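You operate a simulated robot arm through the tools that you are given. There is no shell and no other tool. Be economical: measure what you need, move in short steps, check, and stop when the job is done.

You run a simulated robot arm. Do the job below in one go: nothing can be reset, and whatever is moved stays where it is left.

JOB
Crank the strip in the rolls through at 3.0, then rack it.
Fine: stand it in the rack's front slot; open the rolls to 5.0 afterwards.

The check looks at the end state, three seconds after you hand in, the way a careful person would. Anything else that was tipped, shoved, dropped, spilled or broken makes it a failure.

ROBOT AND FRAMES
A 6-joint arm with a two-finger parallel gripper, fixed in place. Base frame: the origin is at the foot of the arm, x ahead of it, y to its left, z up; the work surface is at about z = 12. Readings come in mm, rad, newtons and seconds.
With the tool pointing down near the work surface it reaches from about 140 to 580 mm from the base axis. Its first joint turns from -1.152 to 1.152 rad. Payload 2.1 kg.
The tool frame sits at the grasp point between the pads (the TCP): z along the fingers, y along the line on which they close. The tips reach 30 mm beyond it. Largest opening 94 mm; finger width 28, thickness 10; the body of the gripper, 50 by 96 mm, starts 55 mm behind the TCP.
Orientation is that of the tool frame in the base frame, as a unit quaternion [x, y, z, w]. With the fingers straight down and closing along the base's y, the tool's x points along the base's -x, its y along +y and its z along -z.

CONTROLS
- The arm moves only by the tool send_rows. Its argument "steps" is a list of rows, each a list of 7 numbers: the gripper command, from -1 (fully open) to 1 (shut), values between in proportion, then the shift along the base's x, y, z in m, then the turn, a rotation vector about the base's x, y, z in rad. In form: [[fingers, tx, ty, tz, wx, wy, wz], ...]. A call has 1 to 20 rows; each row shifts and turns the commanded pose from where the row before left it. A row lasts 0.2 s, in which the tool goes at most 50 mm and 0.15 rad; a call with a longer step from one row to the next is refused whole, and so is a gripper value outside its range. A pose out of reach is approached as far as the arm can. The call stops where the force on the tool passes 40 N (or 10 N more than at its start, if that is more) or the arm is blocked; 0.2 s more then pass. The fingers move at their own pace (about 72 mm/s each) and stop on an object; they squeeze with about 27 N. The grip force told is the motor's: it shows also when the fingers shut on nothing. Time passes only in rows, and 0.2 s behind the last, so rows that do not move let the fingers close. The reply holds the time, the measured pose of the TCP, the force on the tool along the base axes, the opening and the grip force, in the units named above and with some noise.
- Cameras (640 x 400 px; columns grow to the right, rows downward): "scene" is fixed at [66.9, -381.9, 483.5]; the picture's right is [0.66, -0.75, 0.00], its down [-0.43, -0.38, -0.82] and it looks along [0.62, 0.54, -0.58] (base axes); focal length 214 px, centre (320, 200). "wrist" rides on the gripper at [-37, 0, -58] in the tool frame; the picture's right is [0.00, -1.00, 0.00], its down [0.97, 0.00, -0.24] and it looks along [0.24, 0.00, 0.97] (tool axes); focal length 218 px, centre (320, 200).
- get_image(camera): a new picture of that camera. The clock stands still meanwhile.
- point_at(camera, pixels): for up to 12 pixels [column, row] of the newest picture of that camera ("zoom" is the newest enlarged one), the place [x, y, z] in the base frame of the surface seen there, good to about 2 mm. The clock stands still meanwhile.
- inspect(camera, box): a new picture of the part [left, top, right, bottom] of that camera's present view, enlarged. The clock stands still meanwhile.
- job_done(): hands the job in; it is judged then, once.

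Work in short steps. Measure before you move; look again where a grasp or a placing could have gone wrong, and mend it. You have 80 turns and 54 pictures in all, those below and enlarged ones among them. Open the gripper and draw the arm clear of the work before you hand the job in, unless the task says otherwise; then end with one line.

The tools are called after "Emit:" as a command line: name --pt "numbers of a row" for each row, then --argument value for the rest, lists and objects as JSON in quotes. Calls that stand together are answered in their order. send_rows: Moves the arm, as the interface text tells. Its arguments: {"type":"object","properties":{"steps":{"type":"array","items":{"type":"array","items":{"type":"number"}}}},"required":["steps"]} The other tools are called the same way: get_image (camera) takes a picture; point_at (camera, pixels) gives the place of the surface under pixels of a picture; inspect (camera, box) takes an enlarged picture of a part of a camera's view; job_done () hands the job in.

At the start:

```text
time_s: 0.0
eef_pos: [263.8, -8.8, 395.7]
orientation: [0.0, 1.0, 0.0, 0.001]
force: [-0.7, 0.1, -0.3]
finger_gap: 94.0
finger_force: 0.0
```

scene: 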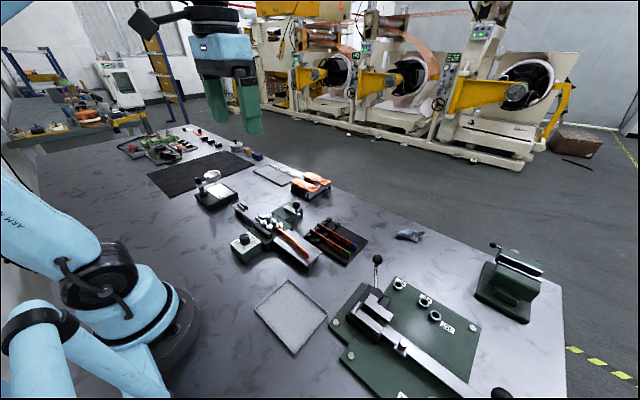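
wrist: 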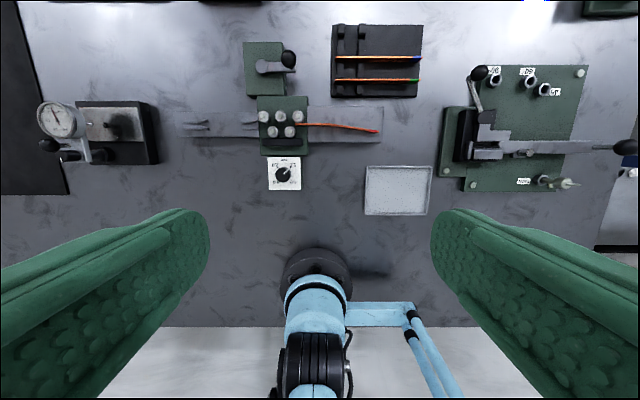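

The wrist view shows the roll straightener around (285,120), dial at (285,173), crank at (280,62), rack at (375,60). I'll enlarge these.

Emit:
inspect --camera "wrist" --box '[170, 20, 430, 200]'

Emit:
inspect --camera "scene" --box '[220, 160, 400, 280]'

Emit:
inspect --camera "wrist" --box '[240, 140, 330, 200]'

```text
2.22 times, centred on (300, 110) of wrist
```

zoom: 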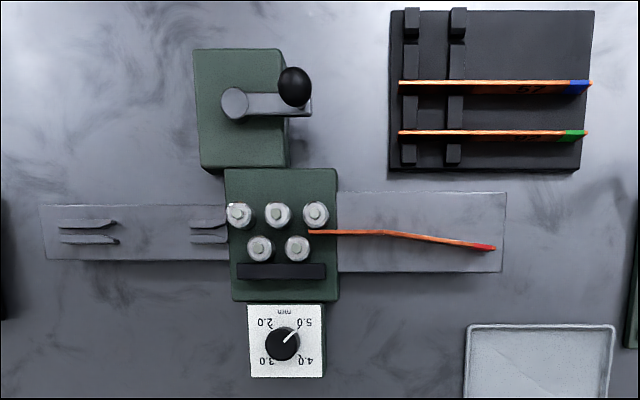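

```text
3.33 times, centred on (310, 220) of scene
```

zoom: 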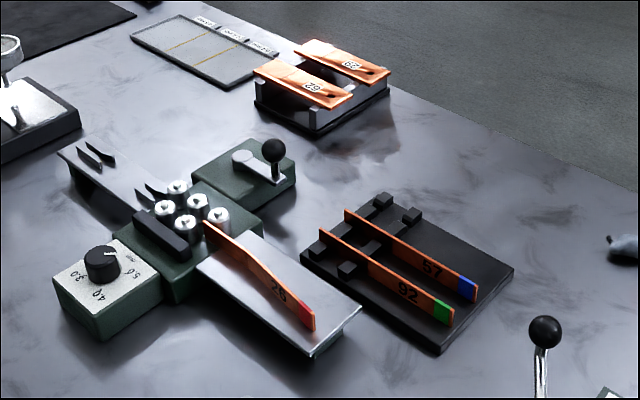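

```text
6.67 times, centred on (285, 170) of wrist
```

zoom: 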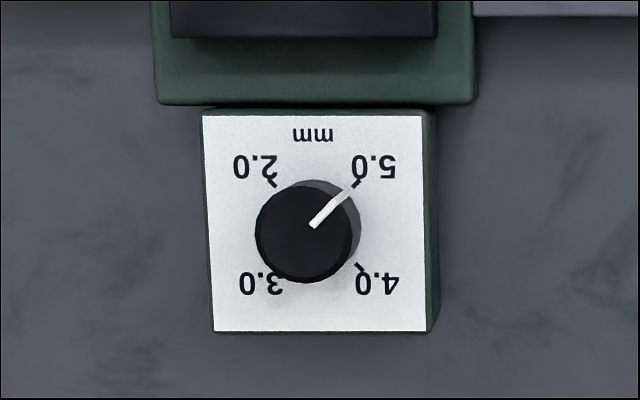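

The dial points at 5.0 and the strip (26, red) stands with its end at the rolls. I'll look closer at the rack, rolls and crank.

Emit:
inspect --camera "wrist" --box '[320, 15, 430, 105]'

Emit:
inspect --camera "scene" --box '[225, 190, 325, 270]'

Emit:
inspect --camera "scene" --box '[295, 205, 375, 265]'

Emit:
inspect --camera "wrist" --box '[230, 35, 340, 165]'

```text
4.44 times, centred on (375, 60) of wrist
```

zoom: 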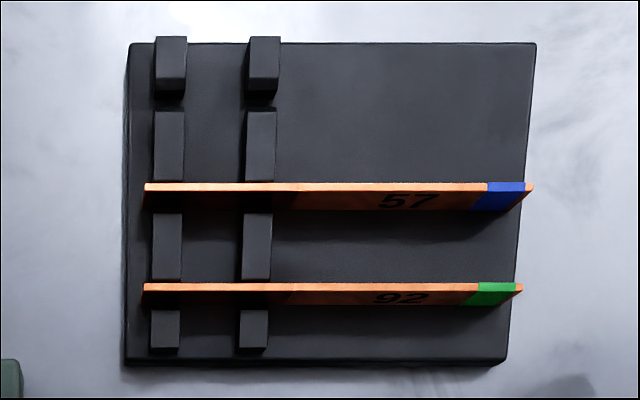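

```text
5.00 times, centred on (275, 230) of scene
```

zoom: 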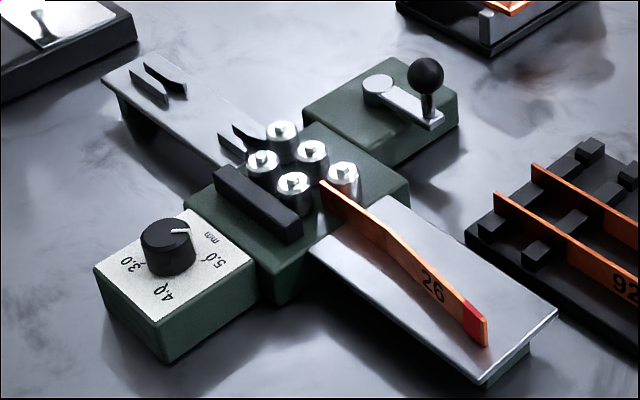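

```text
6.67 times, centred on (335, 235) of scene
```

zoom: 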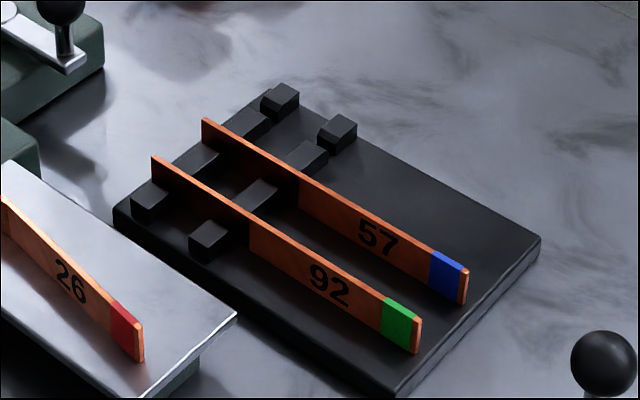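

```text
3.08 times, centred on (285, 100) of wrist
```

zoom: 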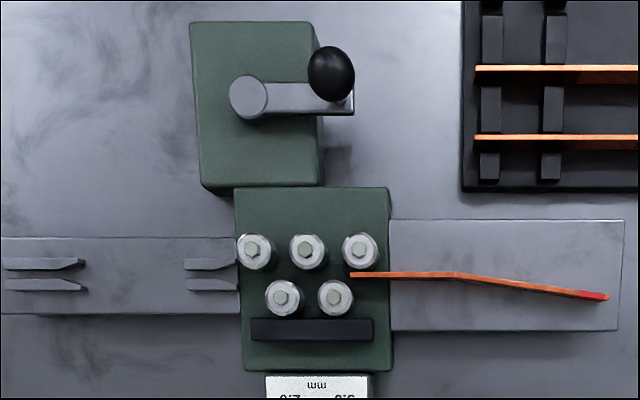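

The rack shows three slots with 57 in the middle and 92 in the one nearest the arm; I need to examine this and the other stand at scene (310,185) more closely.

Emit:
inspect --camera "scene" --box '[240, 155, 340, 215]'

Emit:
point_at --camera "wrist" --pixels '[[284, 176], [290, 58], [262, 67], [309, 124], [377, 130], [286, 143], [360, 59], [360, 81], [348, 35], [270, 133], [345, 135], [200, 124]]'

```text
6.40 times, centred on (290, 185) of scene
```

zoom: 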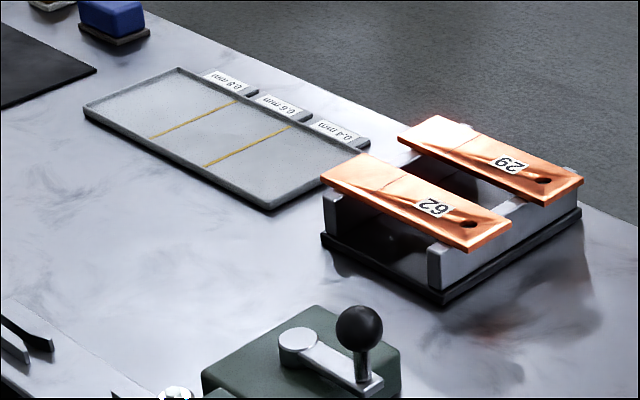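

```text
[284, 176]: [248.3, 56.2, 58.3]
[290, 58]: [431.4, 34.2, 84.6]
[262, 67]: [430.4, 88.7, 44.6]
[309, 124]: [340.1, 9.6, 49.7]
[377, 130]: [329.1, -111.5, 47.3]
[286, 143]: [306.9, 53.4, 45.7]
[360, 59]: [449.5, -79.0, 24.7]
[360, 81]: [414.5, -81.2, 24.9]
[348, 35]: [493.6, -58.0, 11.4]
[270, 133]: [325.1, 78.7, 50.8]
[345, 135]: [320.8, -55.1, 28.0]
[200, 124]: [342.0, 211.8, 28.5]
```

I'll move over the rack for a top view of its slots, well above everything.

Emit:
send_rows --pt "-1 0.04 -0.015 -0.015 0 0 0" --pt "-1 0.04 -0.015 -0.02 0 0 0" --pt "-1 0.04 -0.015 -0.02 0 0 0" --pt "-1 0.04 -0.015 -0.025 0 0 0" --pt "-1 0.02 -0.015 -0.02 0 0 0" --pt "-1 0 0 0 0 0 0"

Emit:
get_image --camera "wrist"

```text
time_s: 1.4
eef_pos: [445.7, -84.8, 294.0]
orientation: [-0.001, 1.0, 0.0, 0.0]
force: [1.2, 0.1, 1.1]
finger_gap: 94.2
finger_force: 0.2
```

```text
43 pictures are left
```

wrist: 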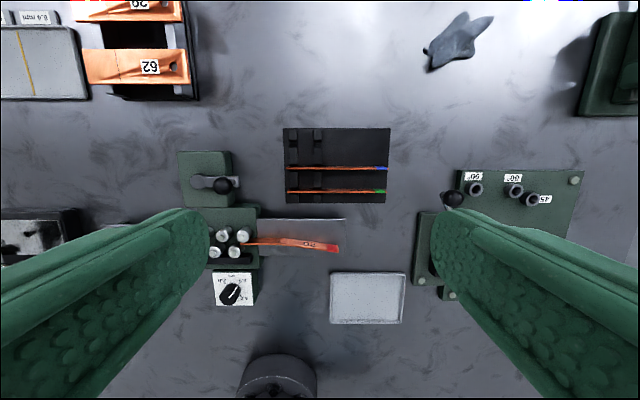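

Emit:
inspect --camera "wrist" --box '[275, 120, 400, 210]'

```text
4.44 times, centred on (338, 165) of wrist
```

zoom: 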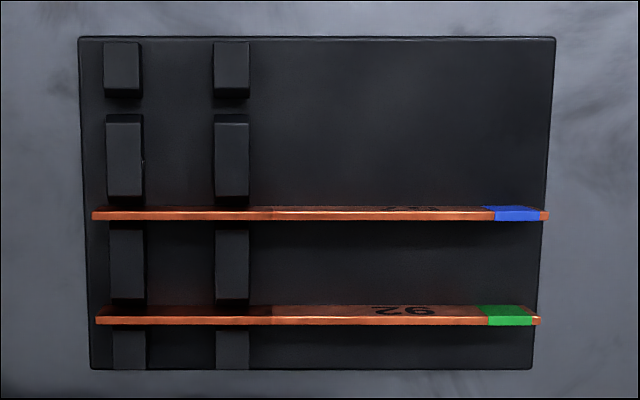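

The only free slot is the far (+x) one, so it must be the one meant; the others must not be disturbed. Measure the rack geometry.

Emit:
point_at --camera "zoom" --pixels '[[122, 50], [122, 90], [122, 105], [122, 130], [122, 188], [231, 50], [231, 105], [231, 130], [100, 216], [540, 216], [400, 100], [110, 321]]'

Emit:
point_at --camera "wrist" --pixels '[[245, 243], [290, 242], [337, 249], [228, 185], [199, 181], [233, 292], [215, 234], [243, 234], [300, 225], [231, 252], [215, 252], [229, 233]]'

```text
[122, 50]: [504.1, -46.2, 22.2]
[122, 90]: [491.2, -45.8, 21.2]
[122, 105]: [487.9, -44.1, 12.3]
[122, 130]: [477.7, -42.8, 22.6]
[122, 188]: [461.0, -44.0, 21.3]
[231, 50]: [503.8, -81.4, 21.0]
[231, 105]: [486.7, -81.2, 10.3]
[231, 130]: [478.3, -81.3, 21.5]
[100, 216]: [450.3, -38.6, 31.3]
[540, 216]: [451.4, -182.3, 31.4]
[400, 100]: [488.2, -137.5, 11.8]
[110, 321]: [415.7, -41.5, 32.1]
```

```text
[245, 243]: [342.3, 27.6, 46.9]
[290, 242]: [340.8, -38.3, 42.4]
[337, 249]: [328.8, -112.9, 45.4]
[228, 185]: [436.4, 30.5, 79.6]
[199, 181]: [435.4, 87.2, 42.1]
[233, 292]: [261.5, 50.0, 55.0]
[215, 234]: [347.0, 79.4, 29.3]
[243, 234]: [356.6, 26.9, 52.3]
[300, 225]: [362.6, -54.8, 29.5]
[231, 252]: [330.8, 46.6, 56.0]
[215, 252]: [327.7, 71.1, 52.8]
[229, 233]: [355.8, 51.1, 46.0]
```

Next I go above the dial for a close look (dial knob around x≈248, y≈55).

Emit:
send_rows --pt "-1 -0.028 0.02 -0.015 0 0 0" --pt "-1 -0.028 0.02 -0.02 0 0 0" --pt "-1 -0.028 0.02 -0.02 0 0 0" --pt "-1 -0.028 0.02 -0.02 0 0 0" --pt "-1 -0.028 0.02 -0.02 0 0 0" --pt "-1 -0.028 0.02 -0.02 0 0 0" --pt "-1 -0.03 0.02 -0.025 0 0 0" --pt "-1 0 0 0 0 0 0"

Emit:
get_image --camera "wrist"

```text
time_s: 3.2
eef_pos: [246.2, 55.8, 155.7]
orientation: [0.0, 1.0, 0.0, 0.001]
force: [-0.2, -0.2, -0.1]
finger_gap: 93.8
finger_force: 0.1
```

```text
41 pictures are left
```

wrist: 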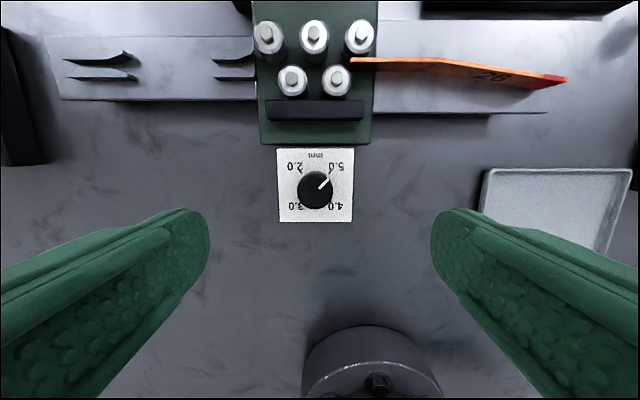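

The knob is centred at (315,190). I measure its top, edges, and the panel.

Emit:
point_at --camera "wrist" --pixels '[[315, 190], [300, 190], [331, 190], [315, 175], [315, 205], [285, 215], [285, 155], [346, 155], [310, 111], [310, 130], [240, 240], [360, 37]]'

Emit:
inspect --camera "wrist" --box '[270, 140, 360, 230]'

```text
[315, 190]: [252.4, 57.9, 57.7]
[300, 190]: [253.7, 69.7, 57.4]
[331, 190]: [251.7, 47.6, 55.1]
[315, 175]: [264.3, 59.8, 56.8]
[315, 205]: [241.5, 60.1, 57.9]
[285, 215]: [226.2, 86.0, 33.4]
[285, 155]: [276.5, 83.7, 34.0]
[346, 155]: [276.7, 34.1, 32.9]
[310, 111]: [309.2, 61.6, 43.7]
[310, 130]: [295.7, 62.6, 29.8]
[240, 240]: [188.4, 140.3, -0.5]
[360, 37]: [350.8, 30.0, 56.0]
```

```text
4.44 times, centred on (315, 185) of wrist
```

zoom: 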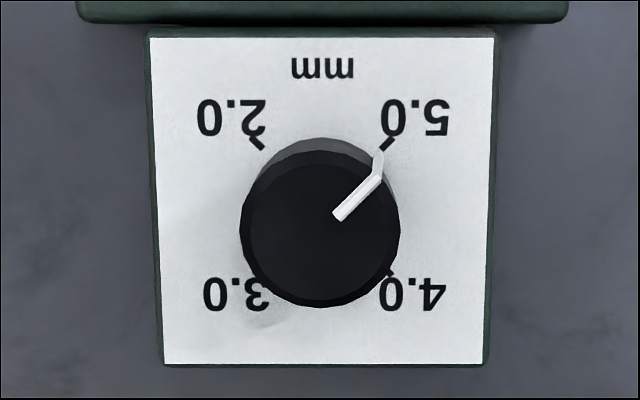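

Knob centre ≈ (252, 58.5), top z 57.5, radius ≈12. I pre-rotate +90° in air so one grip can cover the -180° turn.

Emit:
send_rows --pt "-1 0.006 0.003 0 0 0 0.131" --pt "-1 0 0 0 0 0 0.131" --pt "-1 0 0 0 0 0 0.131" --pt "-1 0 0 0 0 0 0.131" --pt "-1 0 0 0 0 0 0.131" --pt "-1 0 0 0 0 0 0.131" --pt "-1 0 0 0 0 0 0.131" --pt "-1 0 0 0 0 0 0.131" --pt "-1 0 0 0 0 0 0.131" --pt "-1 0 0 0 0 0 0.131" --pt "-0.5 0 0 0 0 0 0.131" --pt "0.0 0 0 0 0 0 0.13" --pt "0.0 0 0 0 0 0 0" --pt "0.0 0 0 0 0 0 0"

Emit:
get_image --camera "wrist"

```text
time_s: 6.2
eef_pos: [252.4, 59.8, 156.0]
orientation: [0.708, -0.706, -0.001, 0.0]
force: [0.3, 0.5, 0.4]
finger_gap: 46.8
finger_force: 0.0
```

```text
39 pictures are left
```

wrist: 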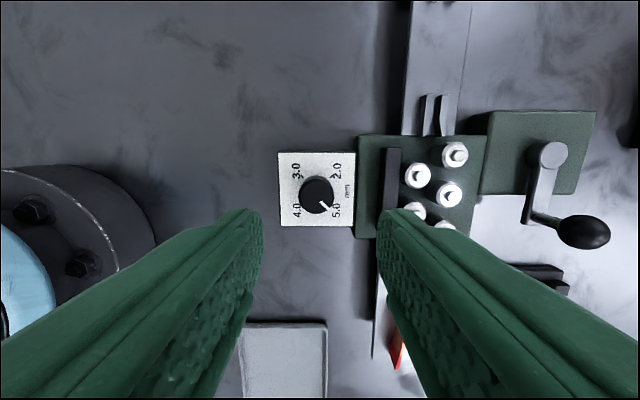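

Rotation works. I narrow to 38 mm and descend around the knob to TCP z≈70, then close.

Emit:
send_rows --pt "0.19 -0.001 -0.001 -0.02 0 0 0" --pt "0.19 0 0 -0.03 0 0 0" --pt "0.19 0 0 -0.02 0 0 0" --pt "0.19 0 0 -0.016 0 0 0" --pt "0.19 0 0 0 0 0 0"

Emit:
send_rows --pt "0.4 0 0 0 0 0 0" --pt "1 0 0 0 0 0 0" --pt "1 0 0 0 0 0 0" --pt "1 0 0 0 0 0 0"

Emit:
get_image --camera "wrist"

```text
time_s: 7.4
eef_pos: [250.1, 58.6, 71.1]
orientation: [0.708, -0.707, -0.001, 0.0]
force: [0.2, -0.6, 0.8]
finger_gap: 38.2
finger_force: 0.0
```

```text
time_s: 8.4
eef_pos: [250.0, 57.1, 70.1]
orientation: [0.708, -0.706, -0.002, 0.001]
force: [-21.1, 0.8, -0.9]
finger_gap: 26.5
finger_force: 45.1
```

```text
38 pictures are left
```

wrist: 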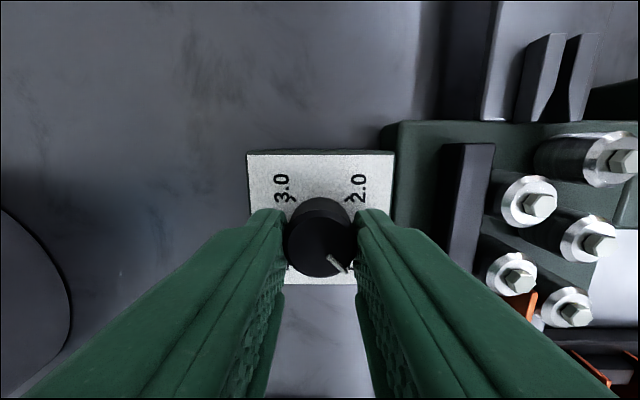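

Gripped at 26.5 mm but with -21 N along x; I shift slightly -x to relax it.

Emit:
send_rows --pt "1 -0.001 0.0005 0 0 0 0" --pt "1 -0.0005 0 0 0 0 0"

```text
time_s: 9.0
eef_pos: [250.0, 58.0, 70.8]
orientation: [-0.707, 0.707, 0.0, -0.002]
force: [-2.3, -1.2, 6.3]
finger_gap: 26.5
finger_force: 44.6
stopped in row 2: the force on the tool passed its limit (the readings are from after the stop); the commanded pose is now the measured one
```

Force is relaxed. Now turn clockwise (−z) in a short first step and check.

Emit:
send_rows --pt "1 0 0 0 0 0 -0.08" --pt "1 0 0 0 0 0 -0.08" --pt "1 0 0 0 0 0 -0.08" --pt "1 0 0 0 0 0 -0.08"

Emit:
get_image --camera "wrist"

```text
time_s: 10.0
eef_pos: [248.7, 58.2, 71.0]
orientation: [-0.585, 0.811, 0.002, -0.003]
force: [-19.4, -5.5, 0.7]
finger_gap: 26.7
finger_force: 45.0
```

```text
37 pictures are left
```

wrist: 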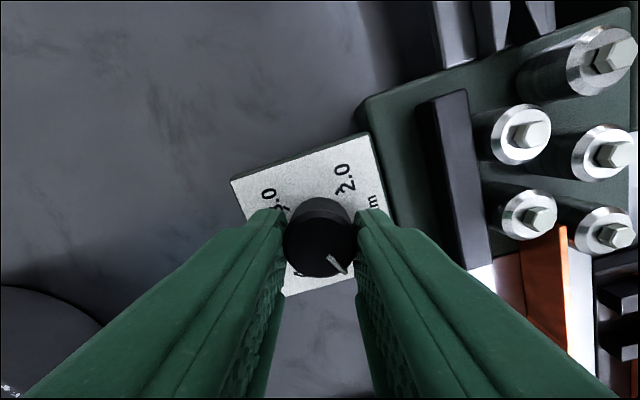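

The knob turns with the fingers (pointer fixed in the view). I continue, shifting x by about −1 mm.

Emit:
send_rows --pt "1 -0.001 0 0 0 0 -0.08" --pt "1 -0.0005 0 0 0 0 -0.1" --pt "1 0 0 0 0 0 -0.1" --pt "1 0 0 0 0 0 -0.1" --pt "1 0 0 0 0 0 -0.1" --pt "1 0 0 0 0 0 -0.1" --pt "1 0 0 0 0 0 -0.1"

```text
time_s: 11.6
eef_pos: [249.2, 58.8, 71.3]
orientation: [-0.28, 0.96, 0.002, -0.003]
force: [-21.8, 2.9, 31.5]
finger_gap: 26.5
finger_force: 45.2
```

Side forces accumulate (fz 31 N); I ease up z and −x slightly while continuing.

Emit:
send_rows --pt "1 -0.0007 0 0.0007 0 0 0" --pt "1 0 0 0 0 0 -0.1" --pt "1 0 0 0 0 0 -0.1" --pt "1 0 0 0 0 0 -0.1" --pt "1 0 0 0 0 0 -0.1"

```text
time_s: 12.8
eef_pos: [248.1, 59.5, 70.0]
orientation: [-0.086, 0.996, 0.004, -0.002]
force: [-7.7, 26.4, -12.3]
finger_gap: 26.6
finger_force: 45.6
```

Turned 80° so far; y force is 26 N, so I shift +y a bit and continue, re-checking.

Emit:
send_rows --pt "1 0 0.001 0 0 0 -0.05" --pt "1 0 0.0003 0 0 0 -0.1" --pt "1 0 0 0 0 0 -0.1" --pt "1 0 0 0 0 0 -0.1" --pt "1 0 0 0 0 0 -0.1"

Emit:
get_image --camera "wrist"

```text
time_s: 13.4
eef_pos: [249.4, 60.1, 71.5]
orientation: [-0.02, 1.0, 0.003, -0.004]
force: [-0.5, 1.4, 3.8]
finger_gap: 26.6
finger_force: 45.1
stopped in row 3: the force on the tool passed its limit (the readings are from after the stop); the commanded pose is now the measured one
```

```text
36 pictures are left
```

wrist: 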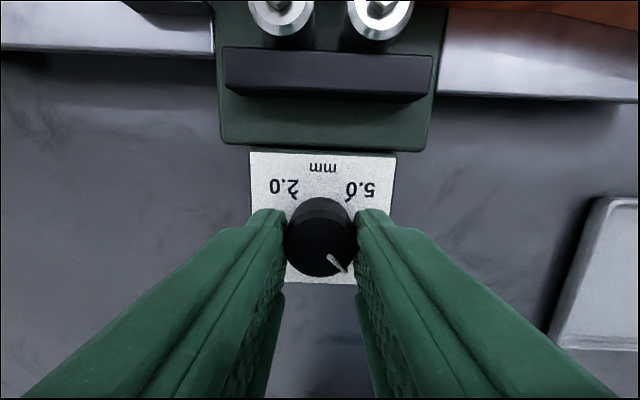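

At ~88°, pointer near 4.0; forces reset to zero. Continue in gentle steps.

Emit:
send_rows --pt "1 0 0 0 0 0 -0.08" --pt "1 0 0 0 0 0 -0.08" --pt "1 0 0 0 0 0 -0.08" --pt "1 0 0 0 0 0 -0.08" --pt "1 0 0 0 0 0 -0.08" --pt "1 0 0 0 0 0 -0.08"

```text
time_s: 14.6
eef_pos: [248.2, 59.5, 71.2]
orientation: [0.162, 0.987, 0.004, -0.005]
force: [-0.4, 0.6, 2.5]
finger_gap: 26.5
finger_force: 45.0
stopped in row 5: the force on the tool passed its limit (the readings are from after the stop); the commanded pose is now the measured one
```

Total ≈108.6°. Keep going.

Emit:
send_rows --pt "1 0 0 0 0 0 -0.08" --pt "1 0 0 0 0 0 -0.08" --pt "1 0 0 0 0 0 -0.08" --pt "1 0 0 0 0 0 -0.08" --pt "1 0 0 0 0 0 -0.08" --pt "1 0 0 0 0 0 -0.08"

```text
time_s: 15.9
eef_pos: [247.6, 60.2, 70.8]
orientation: [0.394, 0.919, 0.006, -0.003]
force: [7.8, 10.5, -0.7]
finger_gap: 26.6
finger_force: 44.9
```

Total ≈136.4°; 0.76 rad remain.

Emit:
send_rows --pt "1 0 0 0 0 0 -0.08" --pt "1 0.0003 0.0005 0 0 0 -0.08" --pt "1 0 0 0 0 0 -0.08" --pt "1 0 0 0 0 0 -0.08" --pt "1 0 0 0 0 0 -0.08" --pt "1 0 0 0 0 0 -0.08"

Emit:
get_image --camera "wrist"

```text
time_s: 16.8
eef_pos: [249.2, 60.5, 71.1]
orientation: [0.5, 0.866, 0.007, -0.001]
force: [3.1, -0.8, -8.1]
finger_gap: 26.5
finger_force: 45.4
stopped in row 4: the force on the tool passed its limit (the readings are from after the stop); the commanded pose is now the measured one
```

```text
35 pictures are left
```

wrist: 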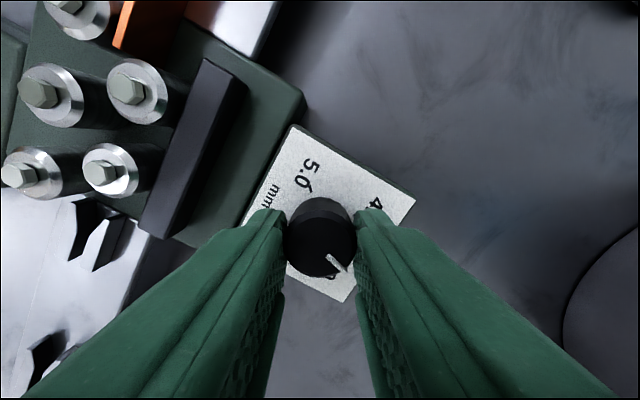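

Total 150°; 30° remain.

Emit:
send_rows --pt "1 0 0 0 0 0 -0.075" --pt "1 0 0 0 0 0 -0.075" --pt "1 0 0 0 0 0 -0.075" --pt "1 0 0 0 0 0 -0.075" --pt "1 0 0 0 0 0 -0.075"

```text
time_s: 18.0
eef_pos: [249.5, 62.9, 71.6]
orientation: [0.654, 0.757, 0.009, 0.001]
force: [15.9, 4.8, -21.2]
finger_gap: 26.8
finger_force: 44.7
```

Yaw 81.7°; 8.3° remain.

Emit:
send_rows --pt "1 0.0005 -0.001 -0.0005 0 0 -0.05" --pt "1 0.0005 -0.001 0 0 0 -0.05" --pt "1 0 0 0 0 0 -0.046"

Emit:
get_image --camera "wrist"

```text
time_s: 18.8
eef_pos: [250.2, 60.9, 71.2]
orientation: [0.706, 0.708, 0.01, -0.003]
force: [8.0, 31.4, 23.3]
finger_gap: 26.6
finger_force: 44.9
```

```text
34 pictures are left
```

wrist: 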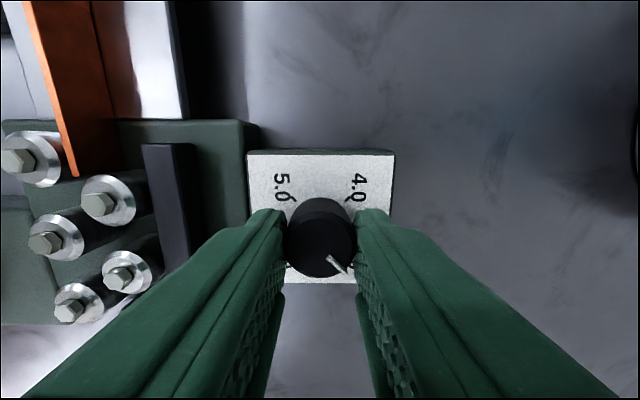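

The full 180° is done; I release, rise, and check the pointer.

Emit:
send_rows --pt "0.15 0 0 0 0 0 0" --pt "0.15 0 0 0 0 0 0" --pt "0.15 0 0 0.03 0 0 0" --pt "0.15 0 0 0.04 0 0 0" --pt "0.15 0 0 0.04 0 0 0" --pt "0.15 0 0 0 0 0 0"

Emit:
inspect --camera "wrist" --box '[260, 140, 380, 240]'

```text
time_s: 20.2
eef_pos: [249.1, 58.8, 181.0]
orientation: [0.706, 0.708, 0.008, -0.001]
force: [0.0, 0.0, -0.1]
finger_gap: 40.1
finger_force: 0.0
```

```text
4.00 times, centred on (320, 190) of wrist
```

zoom: 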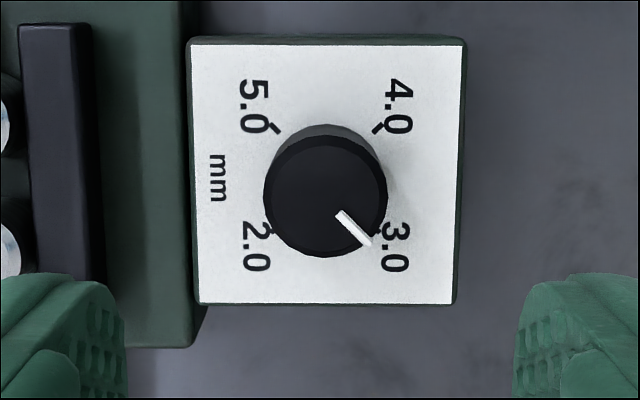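

Dial reads 3.0. Now I rotate back to yaw 0 and move above the crank to measure it.

Emit:
send_rows --pt "0.15 0 0 0.02 0 0 0.131" --pt "0.15 0.01 0 0.01 0 0 0.131" --pt "0.15 0.015 0 0.01 0 0 0.131" --pt "0.15 0.015 0 0 0 0 0.131" --pt "0.15 0.015 0 0 0 0 0.131" --pt "0.15 0.015 0 0 0 0 0.131" --pt "0.15 0.015 0 0 0 0 0.131" --pt "0.15 0.015 0 0 0 0 0.131" --pt "0.15 0.015 0 0 0 0 0.131" --pt "0.15 0.015 0 0 0 0 0.131" --pt "0.15 0.015 0 0 0 0 0.131" --pt "0.15 0.01 0 0 0 0 0.13" --pt "0.15 0 0 0 0 0 0"

Emit:
get_image --camera "wrist"

```text
time_s: 23.0
eef_pos: [404.4, 59.0, 220.3]
orientation: [-0.003, 1.0, 0.006, -0.005]
force: [0.6, 0.1, -0.6]
finger_gap: 40.3
finger_force: 0.1
```

```text
32 pictures are left
```

wrist: 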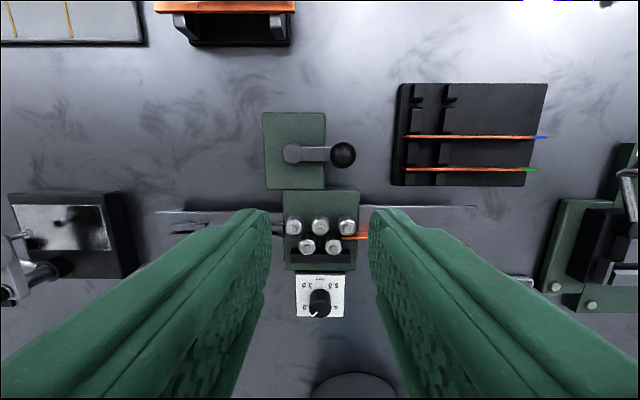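

Enlarge the crank and measure ball, arm, hub, gearbox.

Emit:
inspect --camera "wrist" --box '[255, 105, 375, 195]'

Emit:
point_at --camera "wrist" --pixels '[[344, 154], [333, 154], [353, 154], [344, 145], [344, 163], [292, 153], [284, 153], [300, 153], [315, 153], [280, 125], [310, 180], [320, 228]]'

```text
4.44 times, centred on (315, 150) of wrist
```

zoom: 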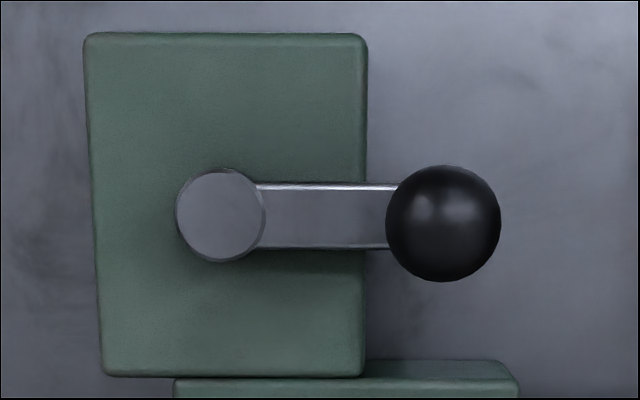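

```text
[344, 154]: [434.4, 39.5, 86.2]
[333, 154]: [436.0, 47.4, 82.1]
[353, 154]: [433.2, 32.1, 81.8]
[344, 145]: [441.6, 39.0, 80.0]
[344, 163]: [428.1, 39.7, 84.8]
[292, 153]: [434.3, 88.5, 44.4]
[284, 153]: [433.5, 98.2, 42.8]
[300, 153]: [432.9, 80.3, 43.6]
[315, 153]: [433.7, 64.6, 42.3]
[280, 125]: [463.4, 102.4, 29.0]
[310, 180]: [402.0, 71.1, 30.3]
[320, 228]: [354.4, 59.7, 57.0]
```

Ball centre ≈ (434, 38, 75), hub (434, 88.5), crank radius ≈50. I descend with 60 mm opening to TCP z≈93 and check stand clearance too.

Emit:
point_at --camera "wrist" --pixels '[[210, 8], [200, 42], [283, 30], [280, 8]]'

Emit:
send_rows --pt "-0.28 0.015 -0.01 0 0 0 0" --pt "-0.28 0.015 -0.0107 -0.007 0 0 0" --pt "-0.28 0 0 -0.04 0 0 0" --pt "-0.28 0 0 -0.04 0 0 0" --pt "-0.28 0 0 -0.04 0 0 0" --pt "-0.28 0 0 0 0 0 0"

Emit:
get_image --camera "wrist"

```text
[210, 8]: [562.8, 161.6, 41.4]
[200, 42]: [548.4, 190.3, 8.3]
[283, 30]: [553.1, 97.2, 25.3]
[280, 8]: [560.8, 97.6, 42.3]
```

```text
time_s: 24.4
eef_pos: [434.9, 38.9, 91.5]
orientation: [-0.002, 1.0, 0.005, -0.005]
force: [-0.5, -0.9, 0.1]
finger_gap: 60.2
finger_force: 0.1
```

```text
30 pictures are left
```

wrist: 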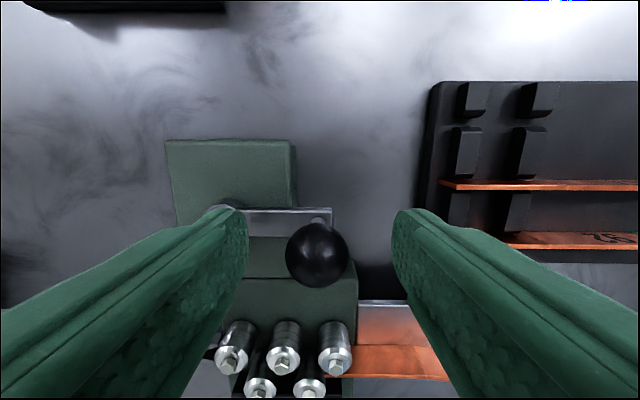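

The ball sits centred between the fingers; stand (x>548) is clear. Close on the ball.

Emit:
send_rows --pt "0.2 0 0 0 0 0 0" --pt "1 0 0 0 0 0 0" --pt "1 0 0 0 0 0 0" --pt "1 0 0 0 0 0 0"

```text
time_s: 25.4
eef_pos: [434.8, 40.4, 92.3]
orientation: [-0.003, 1.0, 0.006, -0.004]
force: [1.8, 13.7, -6.0]
finger_gap: 23.2
finger_force: 44.7
```

Gripped (23 mm). I try 45° clockwise (toward −x) and see which way the strip goes.

Emit:
send_rows --pt "1 -0.0077 0.0006 0 0 0 0" --pt "1 -0.0075 0.0018 0 0 0 0" --pt "1 -0.0071 0.0029 0 0 0 0" --pt "1 -0.0065 0.004 0 0 0 0" --pt "1 -0.0058 0.005 0 0 0 0"

Emit:
inspect --camera "scene" --box '[225, 180, 325, 270]'

```text
time_s: 26.6
eef_pos: [399.8, 51.8, 93.2]
orientation: [0.001, 1.0, 0.001, -0.007]
force: [-4.6, -20.1, 10.5]
finger_gap: 23.5
finger_force: 44.8
```

```text
4.44 times, centred on (275, 225) of scene
```

zoom: 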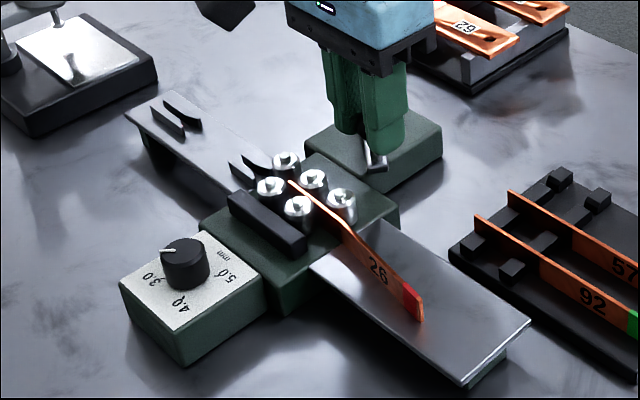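

Strip moved forward into the rolls, so clockwise is the feed direction. Continue 90° along the circle (R=50).

Emit:
send_rows --pt "1 -0.0051 0.005 0 0 0 0" --pt "1 -0.0041 0.0067 0 0 0 0" --pt "1 -0.003 0.0072 0 0 0 0" --pt "1 -0.0018 0.0076 0 0 0 0" --pt "1 -0.0006 0.0078 0 0 0 0" --pt "1 0.0006 0.0078 0 0 0 0" --pt "1 0.0018 0.0076 0 0 0 0" --pt "1 0.003 0.0073 0 0 0 0" --pt "1 0.0041 0.0067 0 0 0 0" --pt "1 0.0051 0.006 0 0 0 0"

Emit:
inspect --camera "scene" --box '[225, 180, 325, 270]'

```text
time_s: 28.8
eef_pos: [401.7, 122.2, 94.1]
orientation: [-0.002, 1.0, 0.006, -0.005]
force: [-3.1, -8.6, -9.5]
finger_gap: 23.3
finger_force: 45.5
```

```text
4.44 times, centred on (275, 225) of scene
```

zoom: 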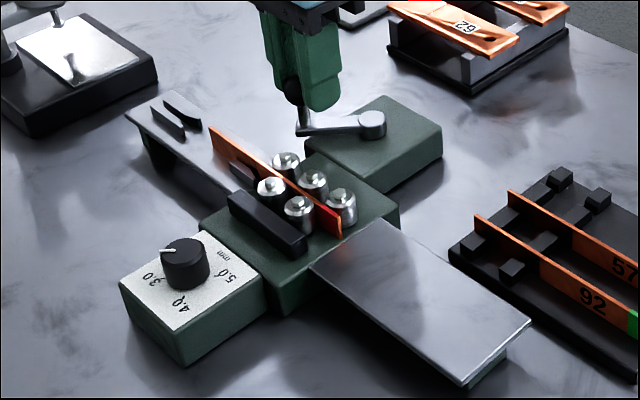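

Red end is now at the first rolls; straight strip comes out left. Continue about 72° more.

Emit:
send_rows --pt "1 0.006 0.0051 0 0 0 0" --pt "1 0.0067 0.0041 0 0 0 0" --pt "1 0.0072 0.003 0 0 0 0" --pt "1 0.0076 0.0018 0 0 0 0" --pt "1 0.0078 0.0006 0 0 0 0" --pt "1 0.0078 -0.0006 0 0 0 0" --pt "1 0.0076 -0.0018 0 0 0 0" --pt "1 0.0073 -0.003 0 0 0 0"

Emit:
inspect --camera "scene" --box '[225, 180, 325, 270]'

```text
time_s: 30.6
eef_pos: [459.7, 138.6, 92.3]
orientation: [-0.005, 1.0, 0.013, -0.002]
force: [1.5, 2.2, -0.5]
finger_gap: 22.1
finger_force: 44.9
stopped in row 8: the force on the tool passed its limit (the readings are from after the stop); the commanded pose is now the measured one
```

```text
4.44 times, centred on (275, 225) of scene
```

zoom: 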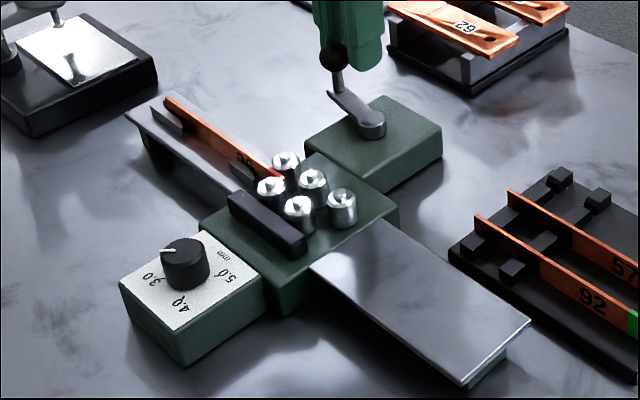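

Red end is still between the last rolls, and the grip on the ball has slipped slightly. Look with the wrist camera.

Emit:
get_image --camera "wrist"

```text
26 pictures are left
```

wrist: 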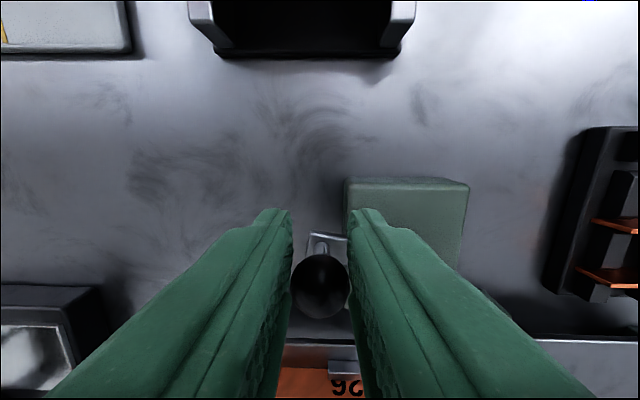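

The ball has slipped about 11 mm toward −x in the fingers. Open, recentre and regrip.

Emit:
send_rows --pt "0.3 0 0 0 0 0 0" --pt "0.3 0 0 0 0 0 0" --pt "0.3 -0.0115 -0.0005 -0.002 0 0 0" --pt "0.3 0 0 0 0 0 0" --pt "1 0 0 0 0 0 0" --pt "1 0 0 0 0 0 0" --pt "1 0 0 0 0 0 0"

Emit:
get_image --camera "wrist"

```text
time_s: 32.2
eef_pos: [447.1, 138.5, 91.8]
orientation: [-0.005, 1.0, 0.013, -0.003]
force: [-2.3, 2.8, -2.4]
finger_gap: 23.2
finger_force: 45.1
```

```text
25 pictures are left
```

wrist: 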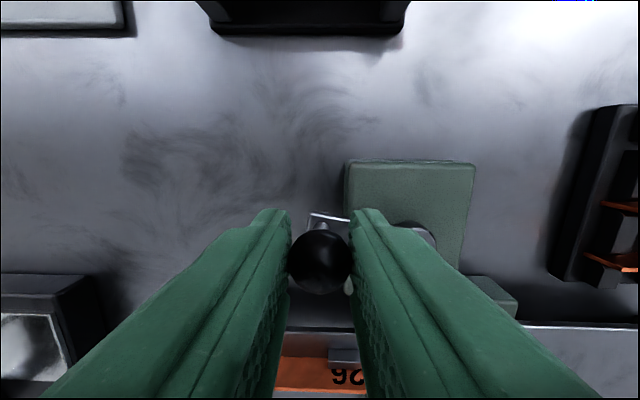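

Centred again. Continue about 45° more along the circle.

Emit:
send_rows --pt "1 0.0071 -0.0025 0 0 0 0" --pt "1 0.0071 -0.0037 0 0 0 0" --pt "1 0.0063 -0.0047 0 0 0 0" --pt "1 0.0056 -0.0056 0 0 0 0" --pt "1 0.0046 -0.0065 0 0 0 0"

Emit:
inspect --camera "scene" --box '[225, 180, 325, 270]'

```text
time_s: 33.1
eef_pos: [471.3, 131.2, 90.4]
orientation: [-0.007, 1.0, 0.02, 0.0]
force: [3.7, 0.6, -0.8]
finger_gap: 23.4
finger_force: 45.1
stopped in row 4: the force on the tool passed its limit (the readings are from after the stop); the commanded pose is now the measured one
```

```text
4.44 times, centred on (275, 225) of scene
```

zoom: 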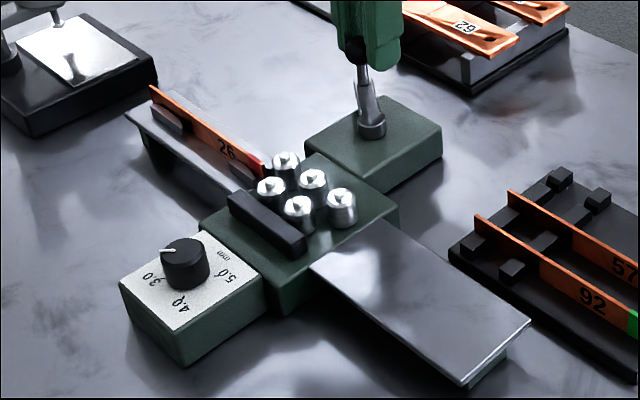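

The strip is almost out of the rolls. I crank another ~20°, following the circle more inward to relieve the radial misfit.

Emit:
send_rows --pt "1 0.001 -0.005 0 0 0 0" --pt "1 0.003 -0.007 0 0 0 0" --pt "1 0.003 -0.007 0 0 0 0" --pt "1 0.003 -0.007 0 0 0 0"

Emit:
inspect --camera "scene" --box '[245, 190, 305, 235]'

```text
time_s: 33.7
eef_pos: [473.4, 128.1, 91.5]
orientation: [-0.009, 1.0, 0.027, 0.004]
force: [4.2, -1.4, 0.1]
finger_gap: 23.3
finger_force: 45.5
stopped in row 2: the force on the tool passed its limit (the readings are from after the stop); the commanded pose is now the measured one
```

```text
8.89 times, centred on (275, 212) of scene
```

zoom: 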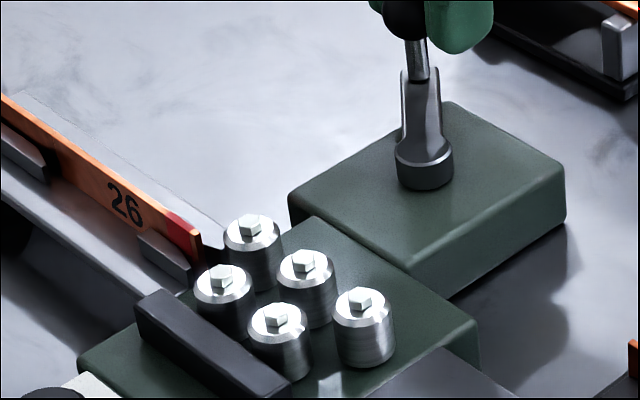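

The strip's red end looks clear of the rolls. I measure it and the roll positions.

Emit:
point_at --camera "zoom" --pixels '[[194, 232], [196, 250], [180, 220], [250, 215], [225, 270], [5, 100], [60, 140], [160, 240], [120, 200], [236, 240]]'

Emit:
get_image --camera "wrist"

```text
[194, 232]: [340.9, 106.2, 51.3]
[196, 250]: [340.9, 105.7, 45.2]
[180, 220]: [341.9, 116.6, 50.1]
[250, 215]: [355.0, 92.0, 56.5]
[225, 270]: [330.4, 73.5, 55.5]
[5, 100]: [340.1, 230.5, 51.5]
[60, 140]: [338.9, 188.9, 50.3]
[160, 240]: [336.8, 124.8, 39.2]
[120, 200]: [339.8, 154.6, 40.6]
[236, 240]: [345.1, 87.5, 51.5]
```

```text
22 pictures are left
```

wrist: 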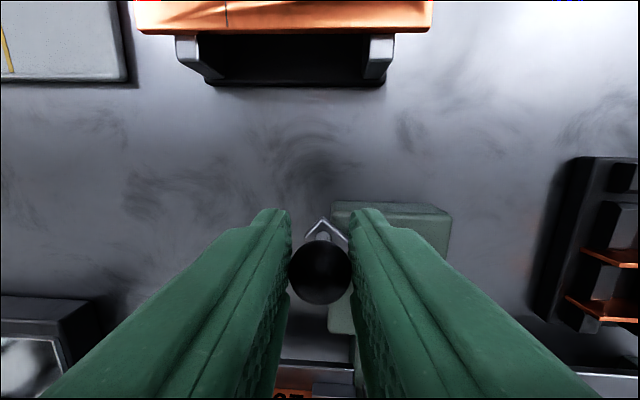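

The strip's end (y≈106) is past the last roll (y≈92): it is through and straight. I release the ball, rise, level the tool, and go above the strip.

Emit:
send_rows --pt "0.1 0 0 0 0 0 0" --pt "0.1 0 0 0 0 0 0" --pt "0.1 0 0 0.03 0 0 0" --pt "0.1 0 0 0.04 0 0 0" --pt "0.1 -0.02 0.005 0.02 -0.054 0.0075 -0.018" --pt "0.1 -0.04 0.015 0 0 0 0" --pt "0.1 -0.04 0.015 0 0 0 0" --pt "0.1 -0.033 0.015 0 0 0 0" --pt "0.1 0 0 0 0 0 0"

Emit:
get_image --camera "wrist"

```text
time_s: 35.7
eef_pos: [340.3, 178.3, 180.5]
orientation: [0.0, 1.0, 0.0, 0.001]
force: [0.3, 0.1, 0.8]
finger_gap: 42.0
finger_force: 0.0
```

```text
21 pictures are left
```

wrist: 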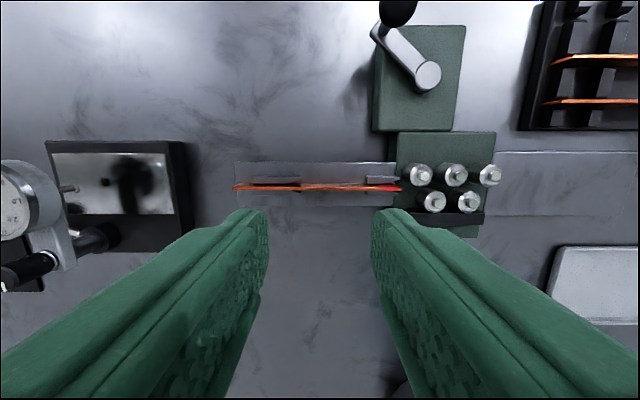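

Emit:
inspect --camera "wrist" --box '[220, 145, 420, 225]'

Emit:
point_at --camera "zoom" --pixels '[[55, 136], [560, 139], [300, 140], [200, 140], [440, 140], [180, 110], [500, 110], [320, 115], [320, 175]]'

```text
3.20 times, centred on (320, 185) of wrist
```

zoom: 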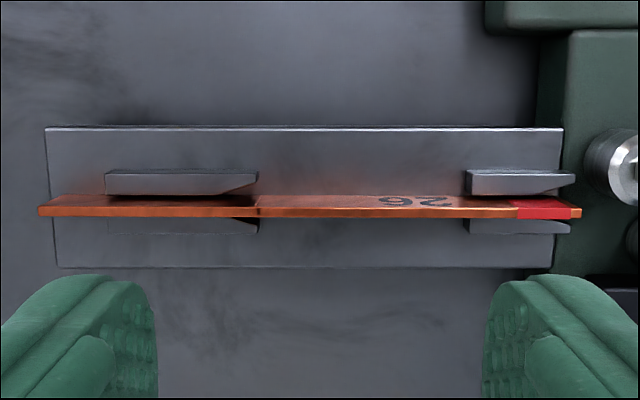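

```text
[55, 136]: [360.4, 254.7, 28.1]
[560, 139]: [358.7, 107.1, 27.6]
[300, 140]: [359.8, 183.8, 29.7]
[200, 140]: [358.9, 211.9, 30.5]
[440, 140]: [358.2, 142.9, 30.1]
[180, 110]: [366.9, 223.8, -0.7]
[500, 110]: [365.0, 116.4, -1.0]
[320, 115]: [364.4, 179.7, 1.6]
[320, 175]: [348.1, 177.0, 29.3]
```

The strip is straight, top edge along x≈340; guides leave y 138–192 free. I rotate to yaw +90° and centre at y=168.

Emit:
send_rows --pt "0.25 0 -0.01 0 0 0 0.131" --pt "0.25 0 0 0 0 0 0.131" --pt "0.25 0 0 0 0 0 0.131" --pt "0.25 0 0 0 0 0 0.131" --pt "0.25 0 0 0 0 0 0.131" --pt "0.25 0 0 0 0 0 0.131" --pt "0.25 0 0 0 0 0 0.131" --pt "0.25 0 0 0 0 0 0.131" --pt "0.25 0 0 0 0 0 0.131" --pt "0.25 0 0 0 0 0 0.131" --pt "0.25 0 0 -0.02 0 0 0.131" --pt "0.25 0 0 -0.04 0 0 0.13" --pt "0.25 0 0 0 0 0 0"

Emit:
get_image --camera "wrist"

```text
time_s: 38.5
eef_pos: [338.6, 167.3, 122.4]
orientation: [0.708, -0.706, 0.0, 0.0]
force: [0.7, 0.5, 0.2]
finger_gap: 35.2
finger_force: 0.1
```

```text
19 pictures are left
```

wrist: 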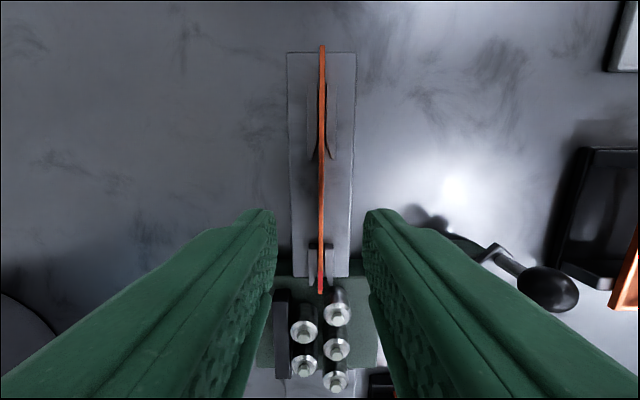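

Emit:
point_at --camera "wrist" --pixels '[[322, 50], [322, 110], [321, 180], [320, 230], [320, 288], [305, 200]]'

```text
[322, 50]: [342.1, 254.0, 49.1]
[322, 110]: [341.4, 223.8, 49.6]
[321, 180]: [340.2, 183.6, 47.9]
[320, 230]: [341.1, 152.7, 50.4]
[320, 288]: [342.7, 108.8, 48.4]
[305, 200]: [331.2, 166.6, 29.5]
```

Strip at x≈341, top z≈49. Shift +2 mm in x, descend to TCP z≈64 and close.

Emit:
send_rows --pt "0.25 0.0022 0 -0.02 0 0 0" --pt "0.25 0 0 -0.02 0 0 0" --pt "0.25 0 0 -0.018 0 0 0" --pt "0.25 0 0 0 0 0 0" --pt "0.6 0 0 0 0 0 0" --pt "1 0 0 0 0 0 0" --pt "1 0 0 0 0 0 0" --pt "1 0 0 0 0 0 0"

```text
time_s: 40.3
eef_pos: [341.3, 166.8, 63.4]
orientation: [0.708, -0.706, 0.0, 0.0]
force: [-2.9, 0.5, -1.7]
finger_gap: 2.0
finger_force: 27.0
```

Gripped (2 mm). Lift straight up to z≈165 and check.

Emit:
send_rows --pt "1 0 0 0.02 0 0 0" --pt "1 0 0 0.04 0 0 0" --pt "1 0 0 0.04 0 0 0" --pt "1 0 0 0 0 0 0"

Emit:
get_image --camera "wrist"

```text
time_s: 41.3
eef_pos: [342.5, 167.5, 163.3]
orientation: [0.708, -0.707, 0.0, 0.0]
force: [-0.6, -0.4, -0.2]
finger_gap: 2.0
finger_force: 27.0
```

```text
18 pictures are left
```

wrist: 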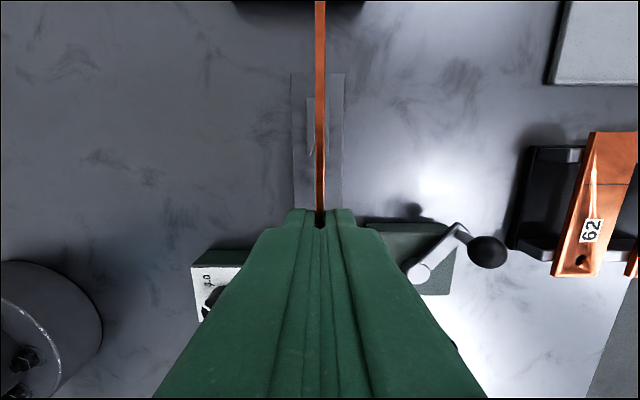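

The strip hangs level in the grip. Transit to above the far slot at (485.5, −123).

Emit:
send_rows --pt "1 0.0179 -0.0363 0 0 0 0" --pt "1 0.0179 -0.0363 0 0 0 0" --pt "1 0.0179 -0.0363 0 0 0 0" --pt "1 0.0179 -0.0363 0 0 0 0" --pt "1 0.0179 -0.0363 0 0 0 0" --pt "1 0.0179 -0.0363 0 0 0 0" --pt "1 0.0179 -0.0363 0 0 0 0" --pt "1 0.0179 -0.0363 0 0 0 0" --pt "1 0 0 -0.04 0 0 0" --pt "1 0 0 -0.03 0 0 0" --pt "1 0 0 0 0 0 0"

Emit:
get_image --camera "wrist"

```text
time_s: 43.7
eef_pos: [485.2, -122.8, 93.3]
orientation: [0.708, -0.706, 0.0, 0.0]
force: [0.2, -0.2, -0.7]
finger_gap: 2.4
finger_force: 27.0
```

```text
17 pictures are left
```

wrist: 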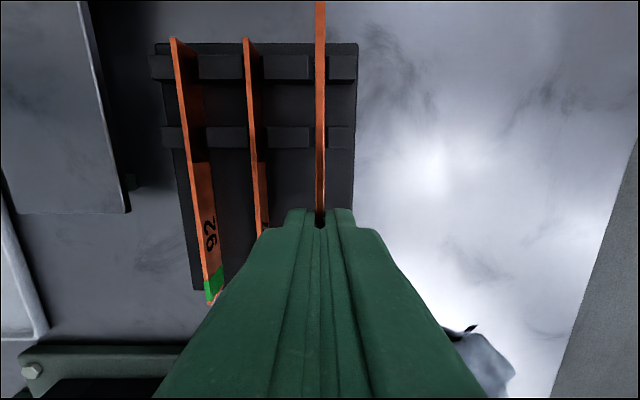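

Zoom on the slot openings at (320,70) and (320,137).

Emit:
inspect --camera "wrist" --box '[230, 30, 370, 160]'

Emit:
inspect --camera "scene" --box '[295, 180, 395, 260]'

```text
3.08 times, centred on (300, 95) of wrist
```

zoom: 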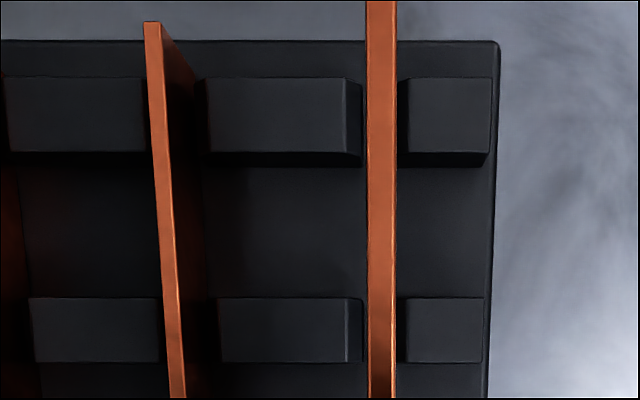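

```text
5.00 times, centred on (345, 220) of scene
```

zoom: 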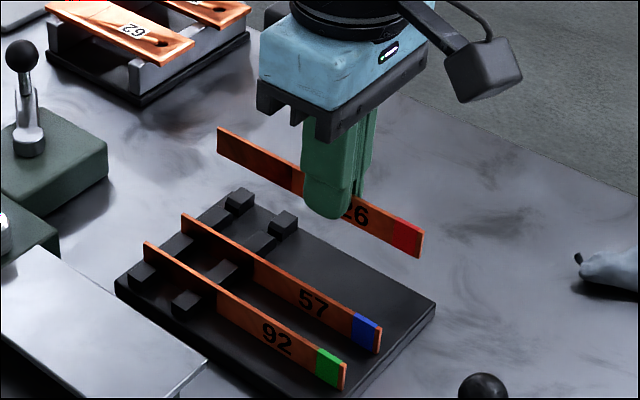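

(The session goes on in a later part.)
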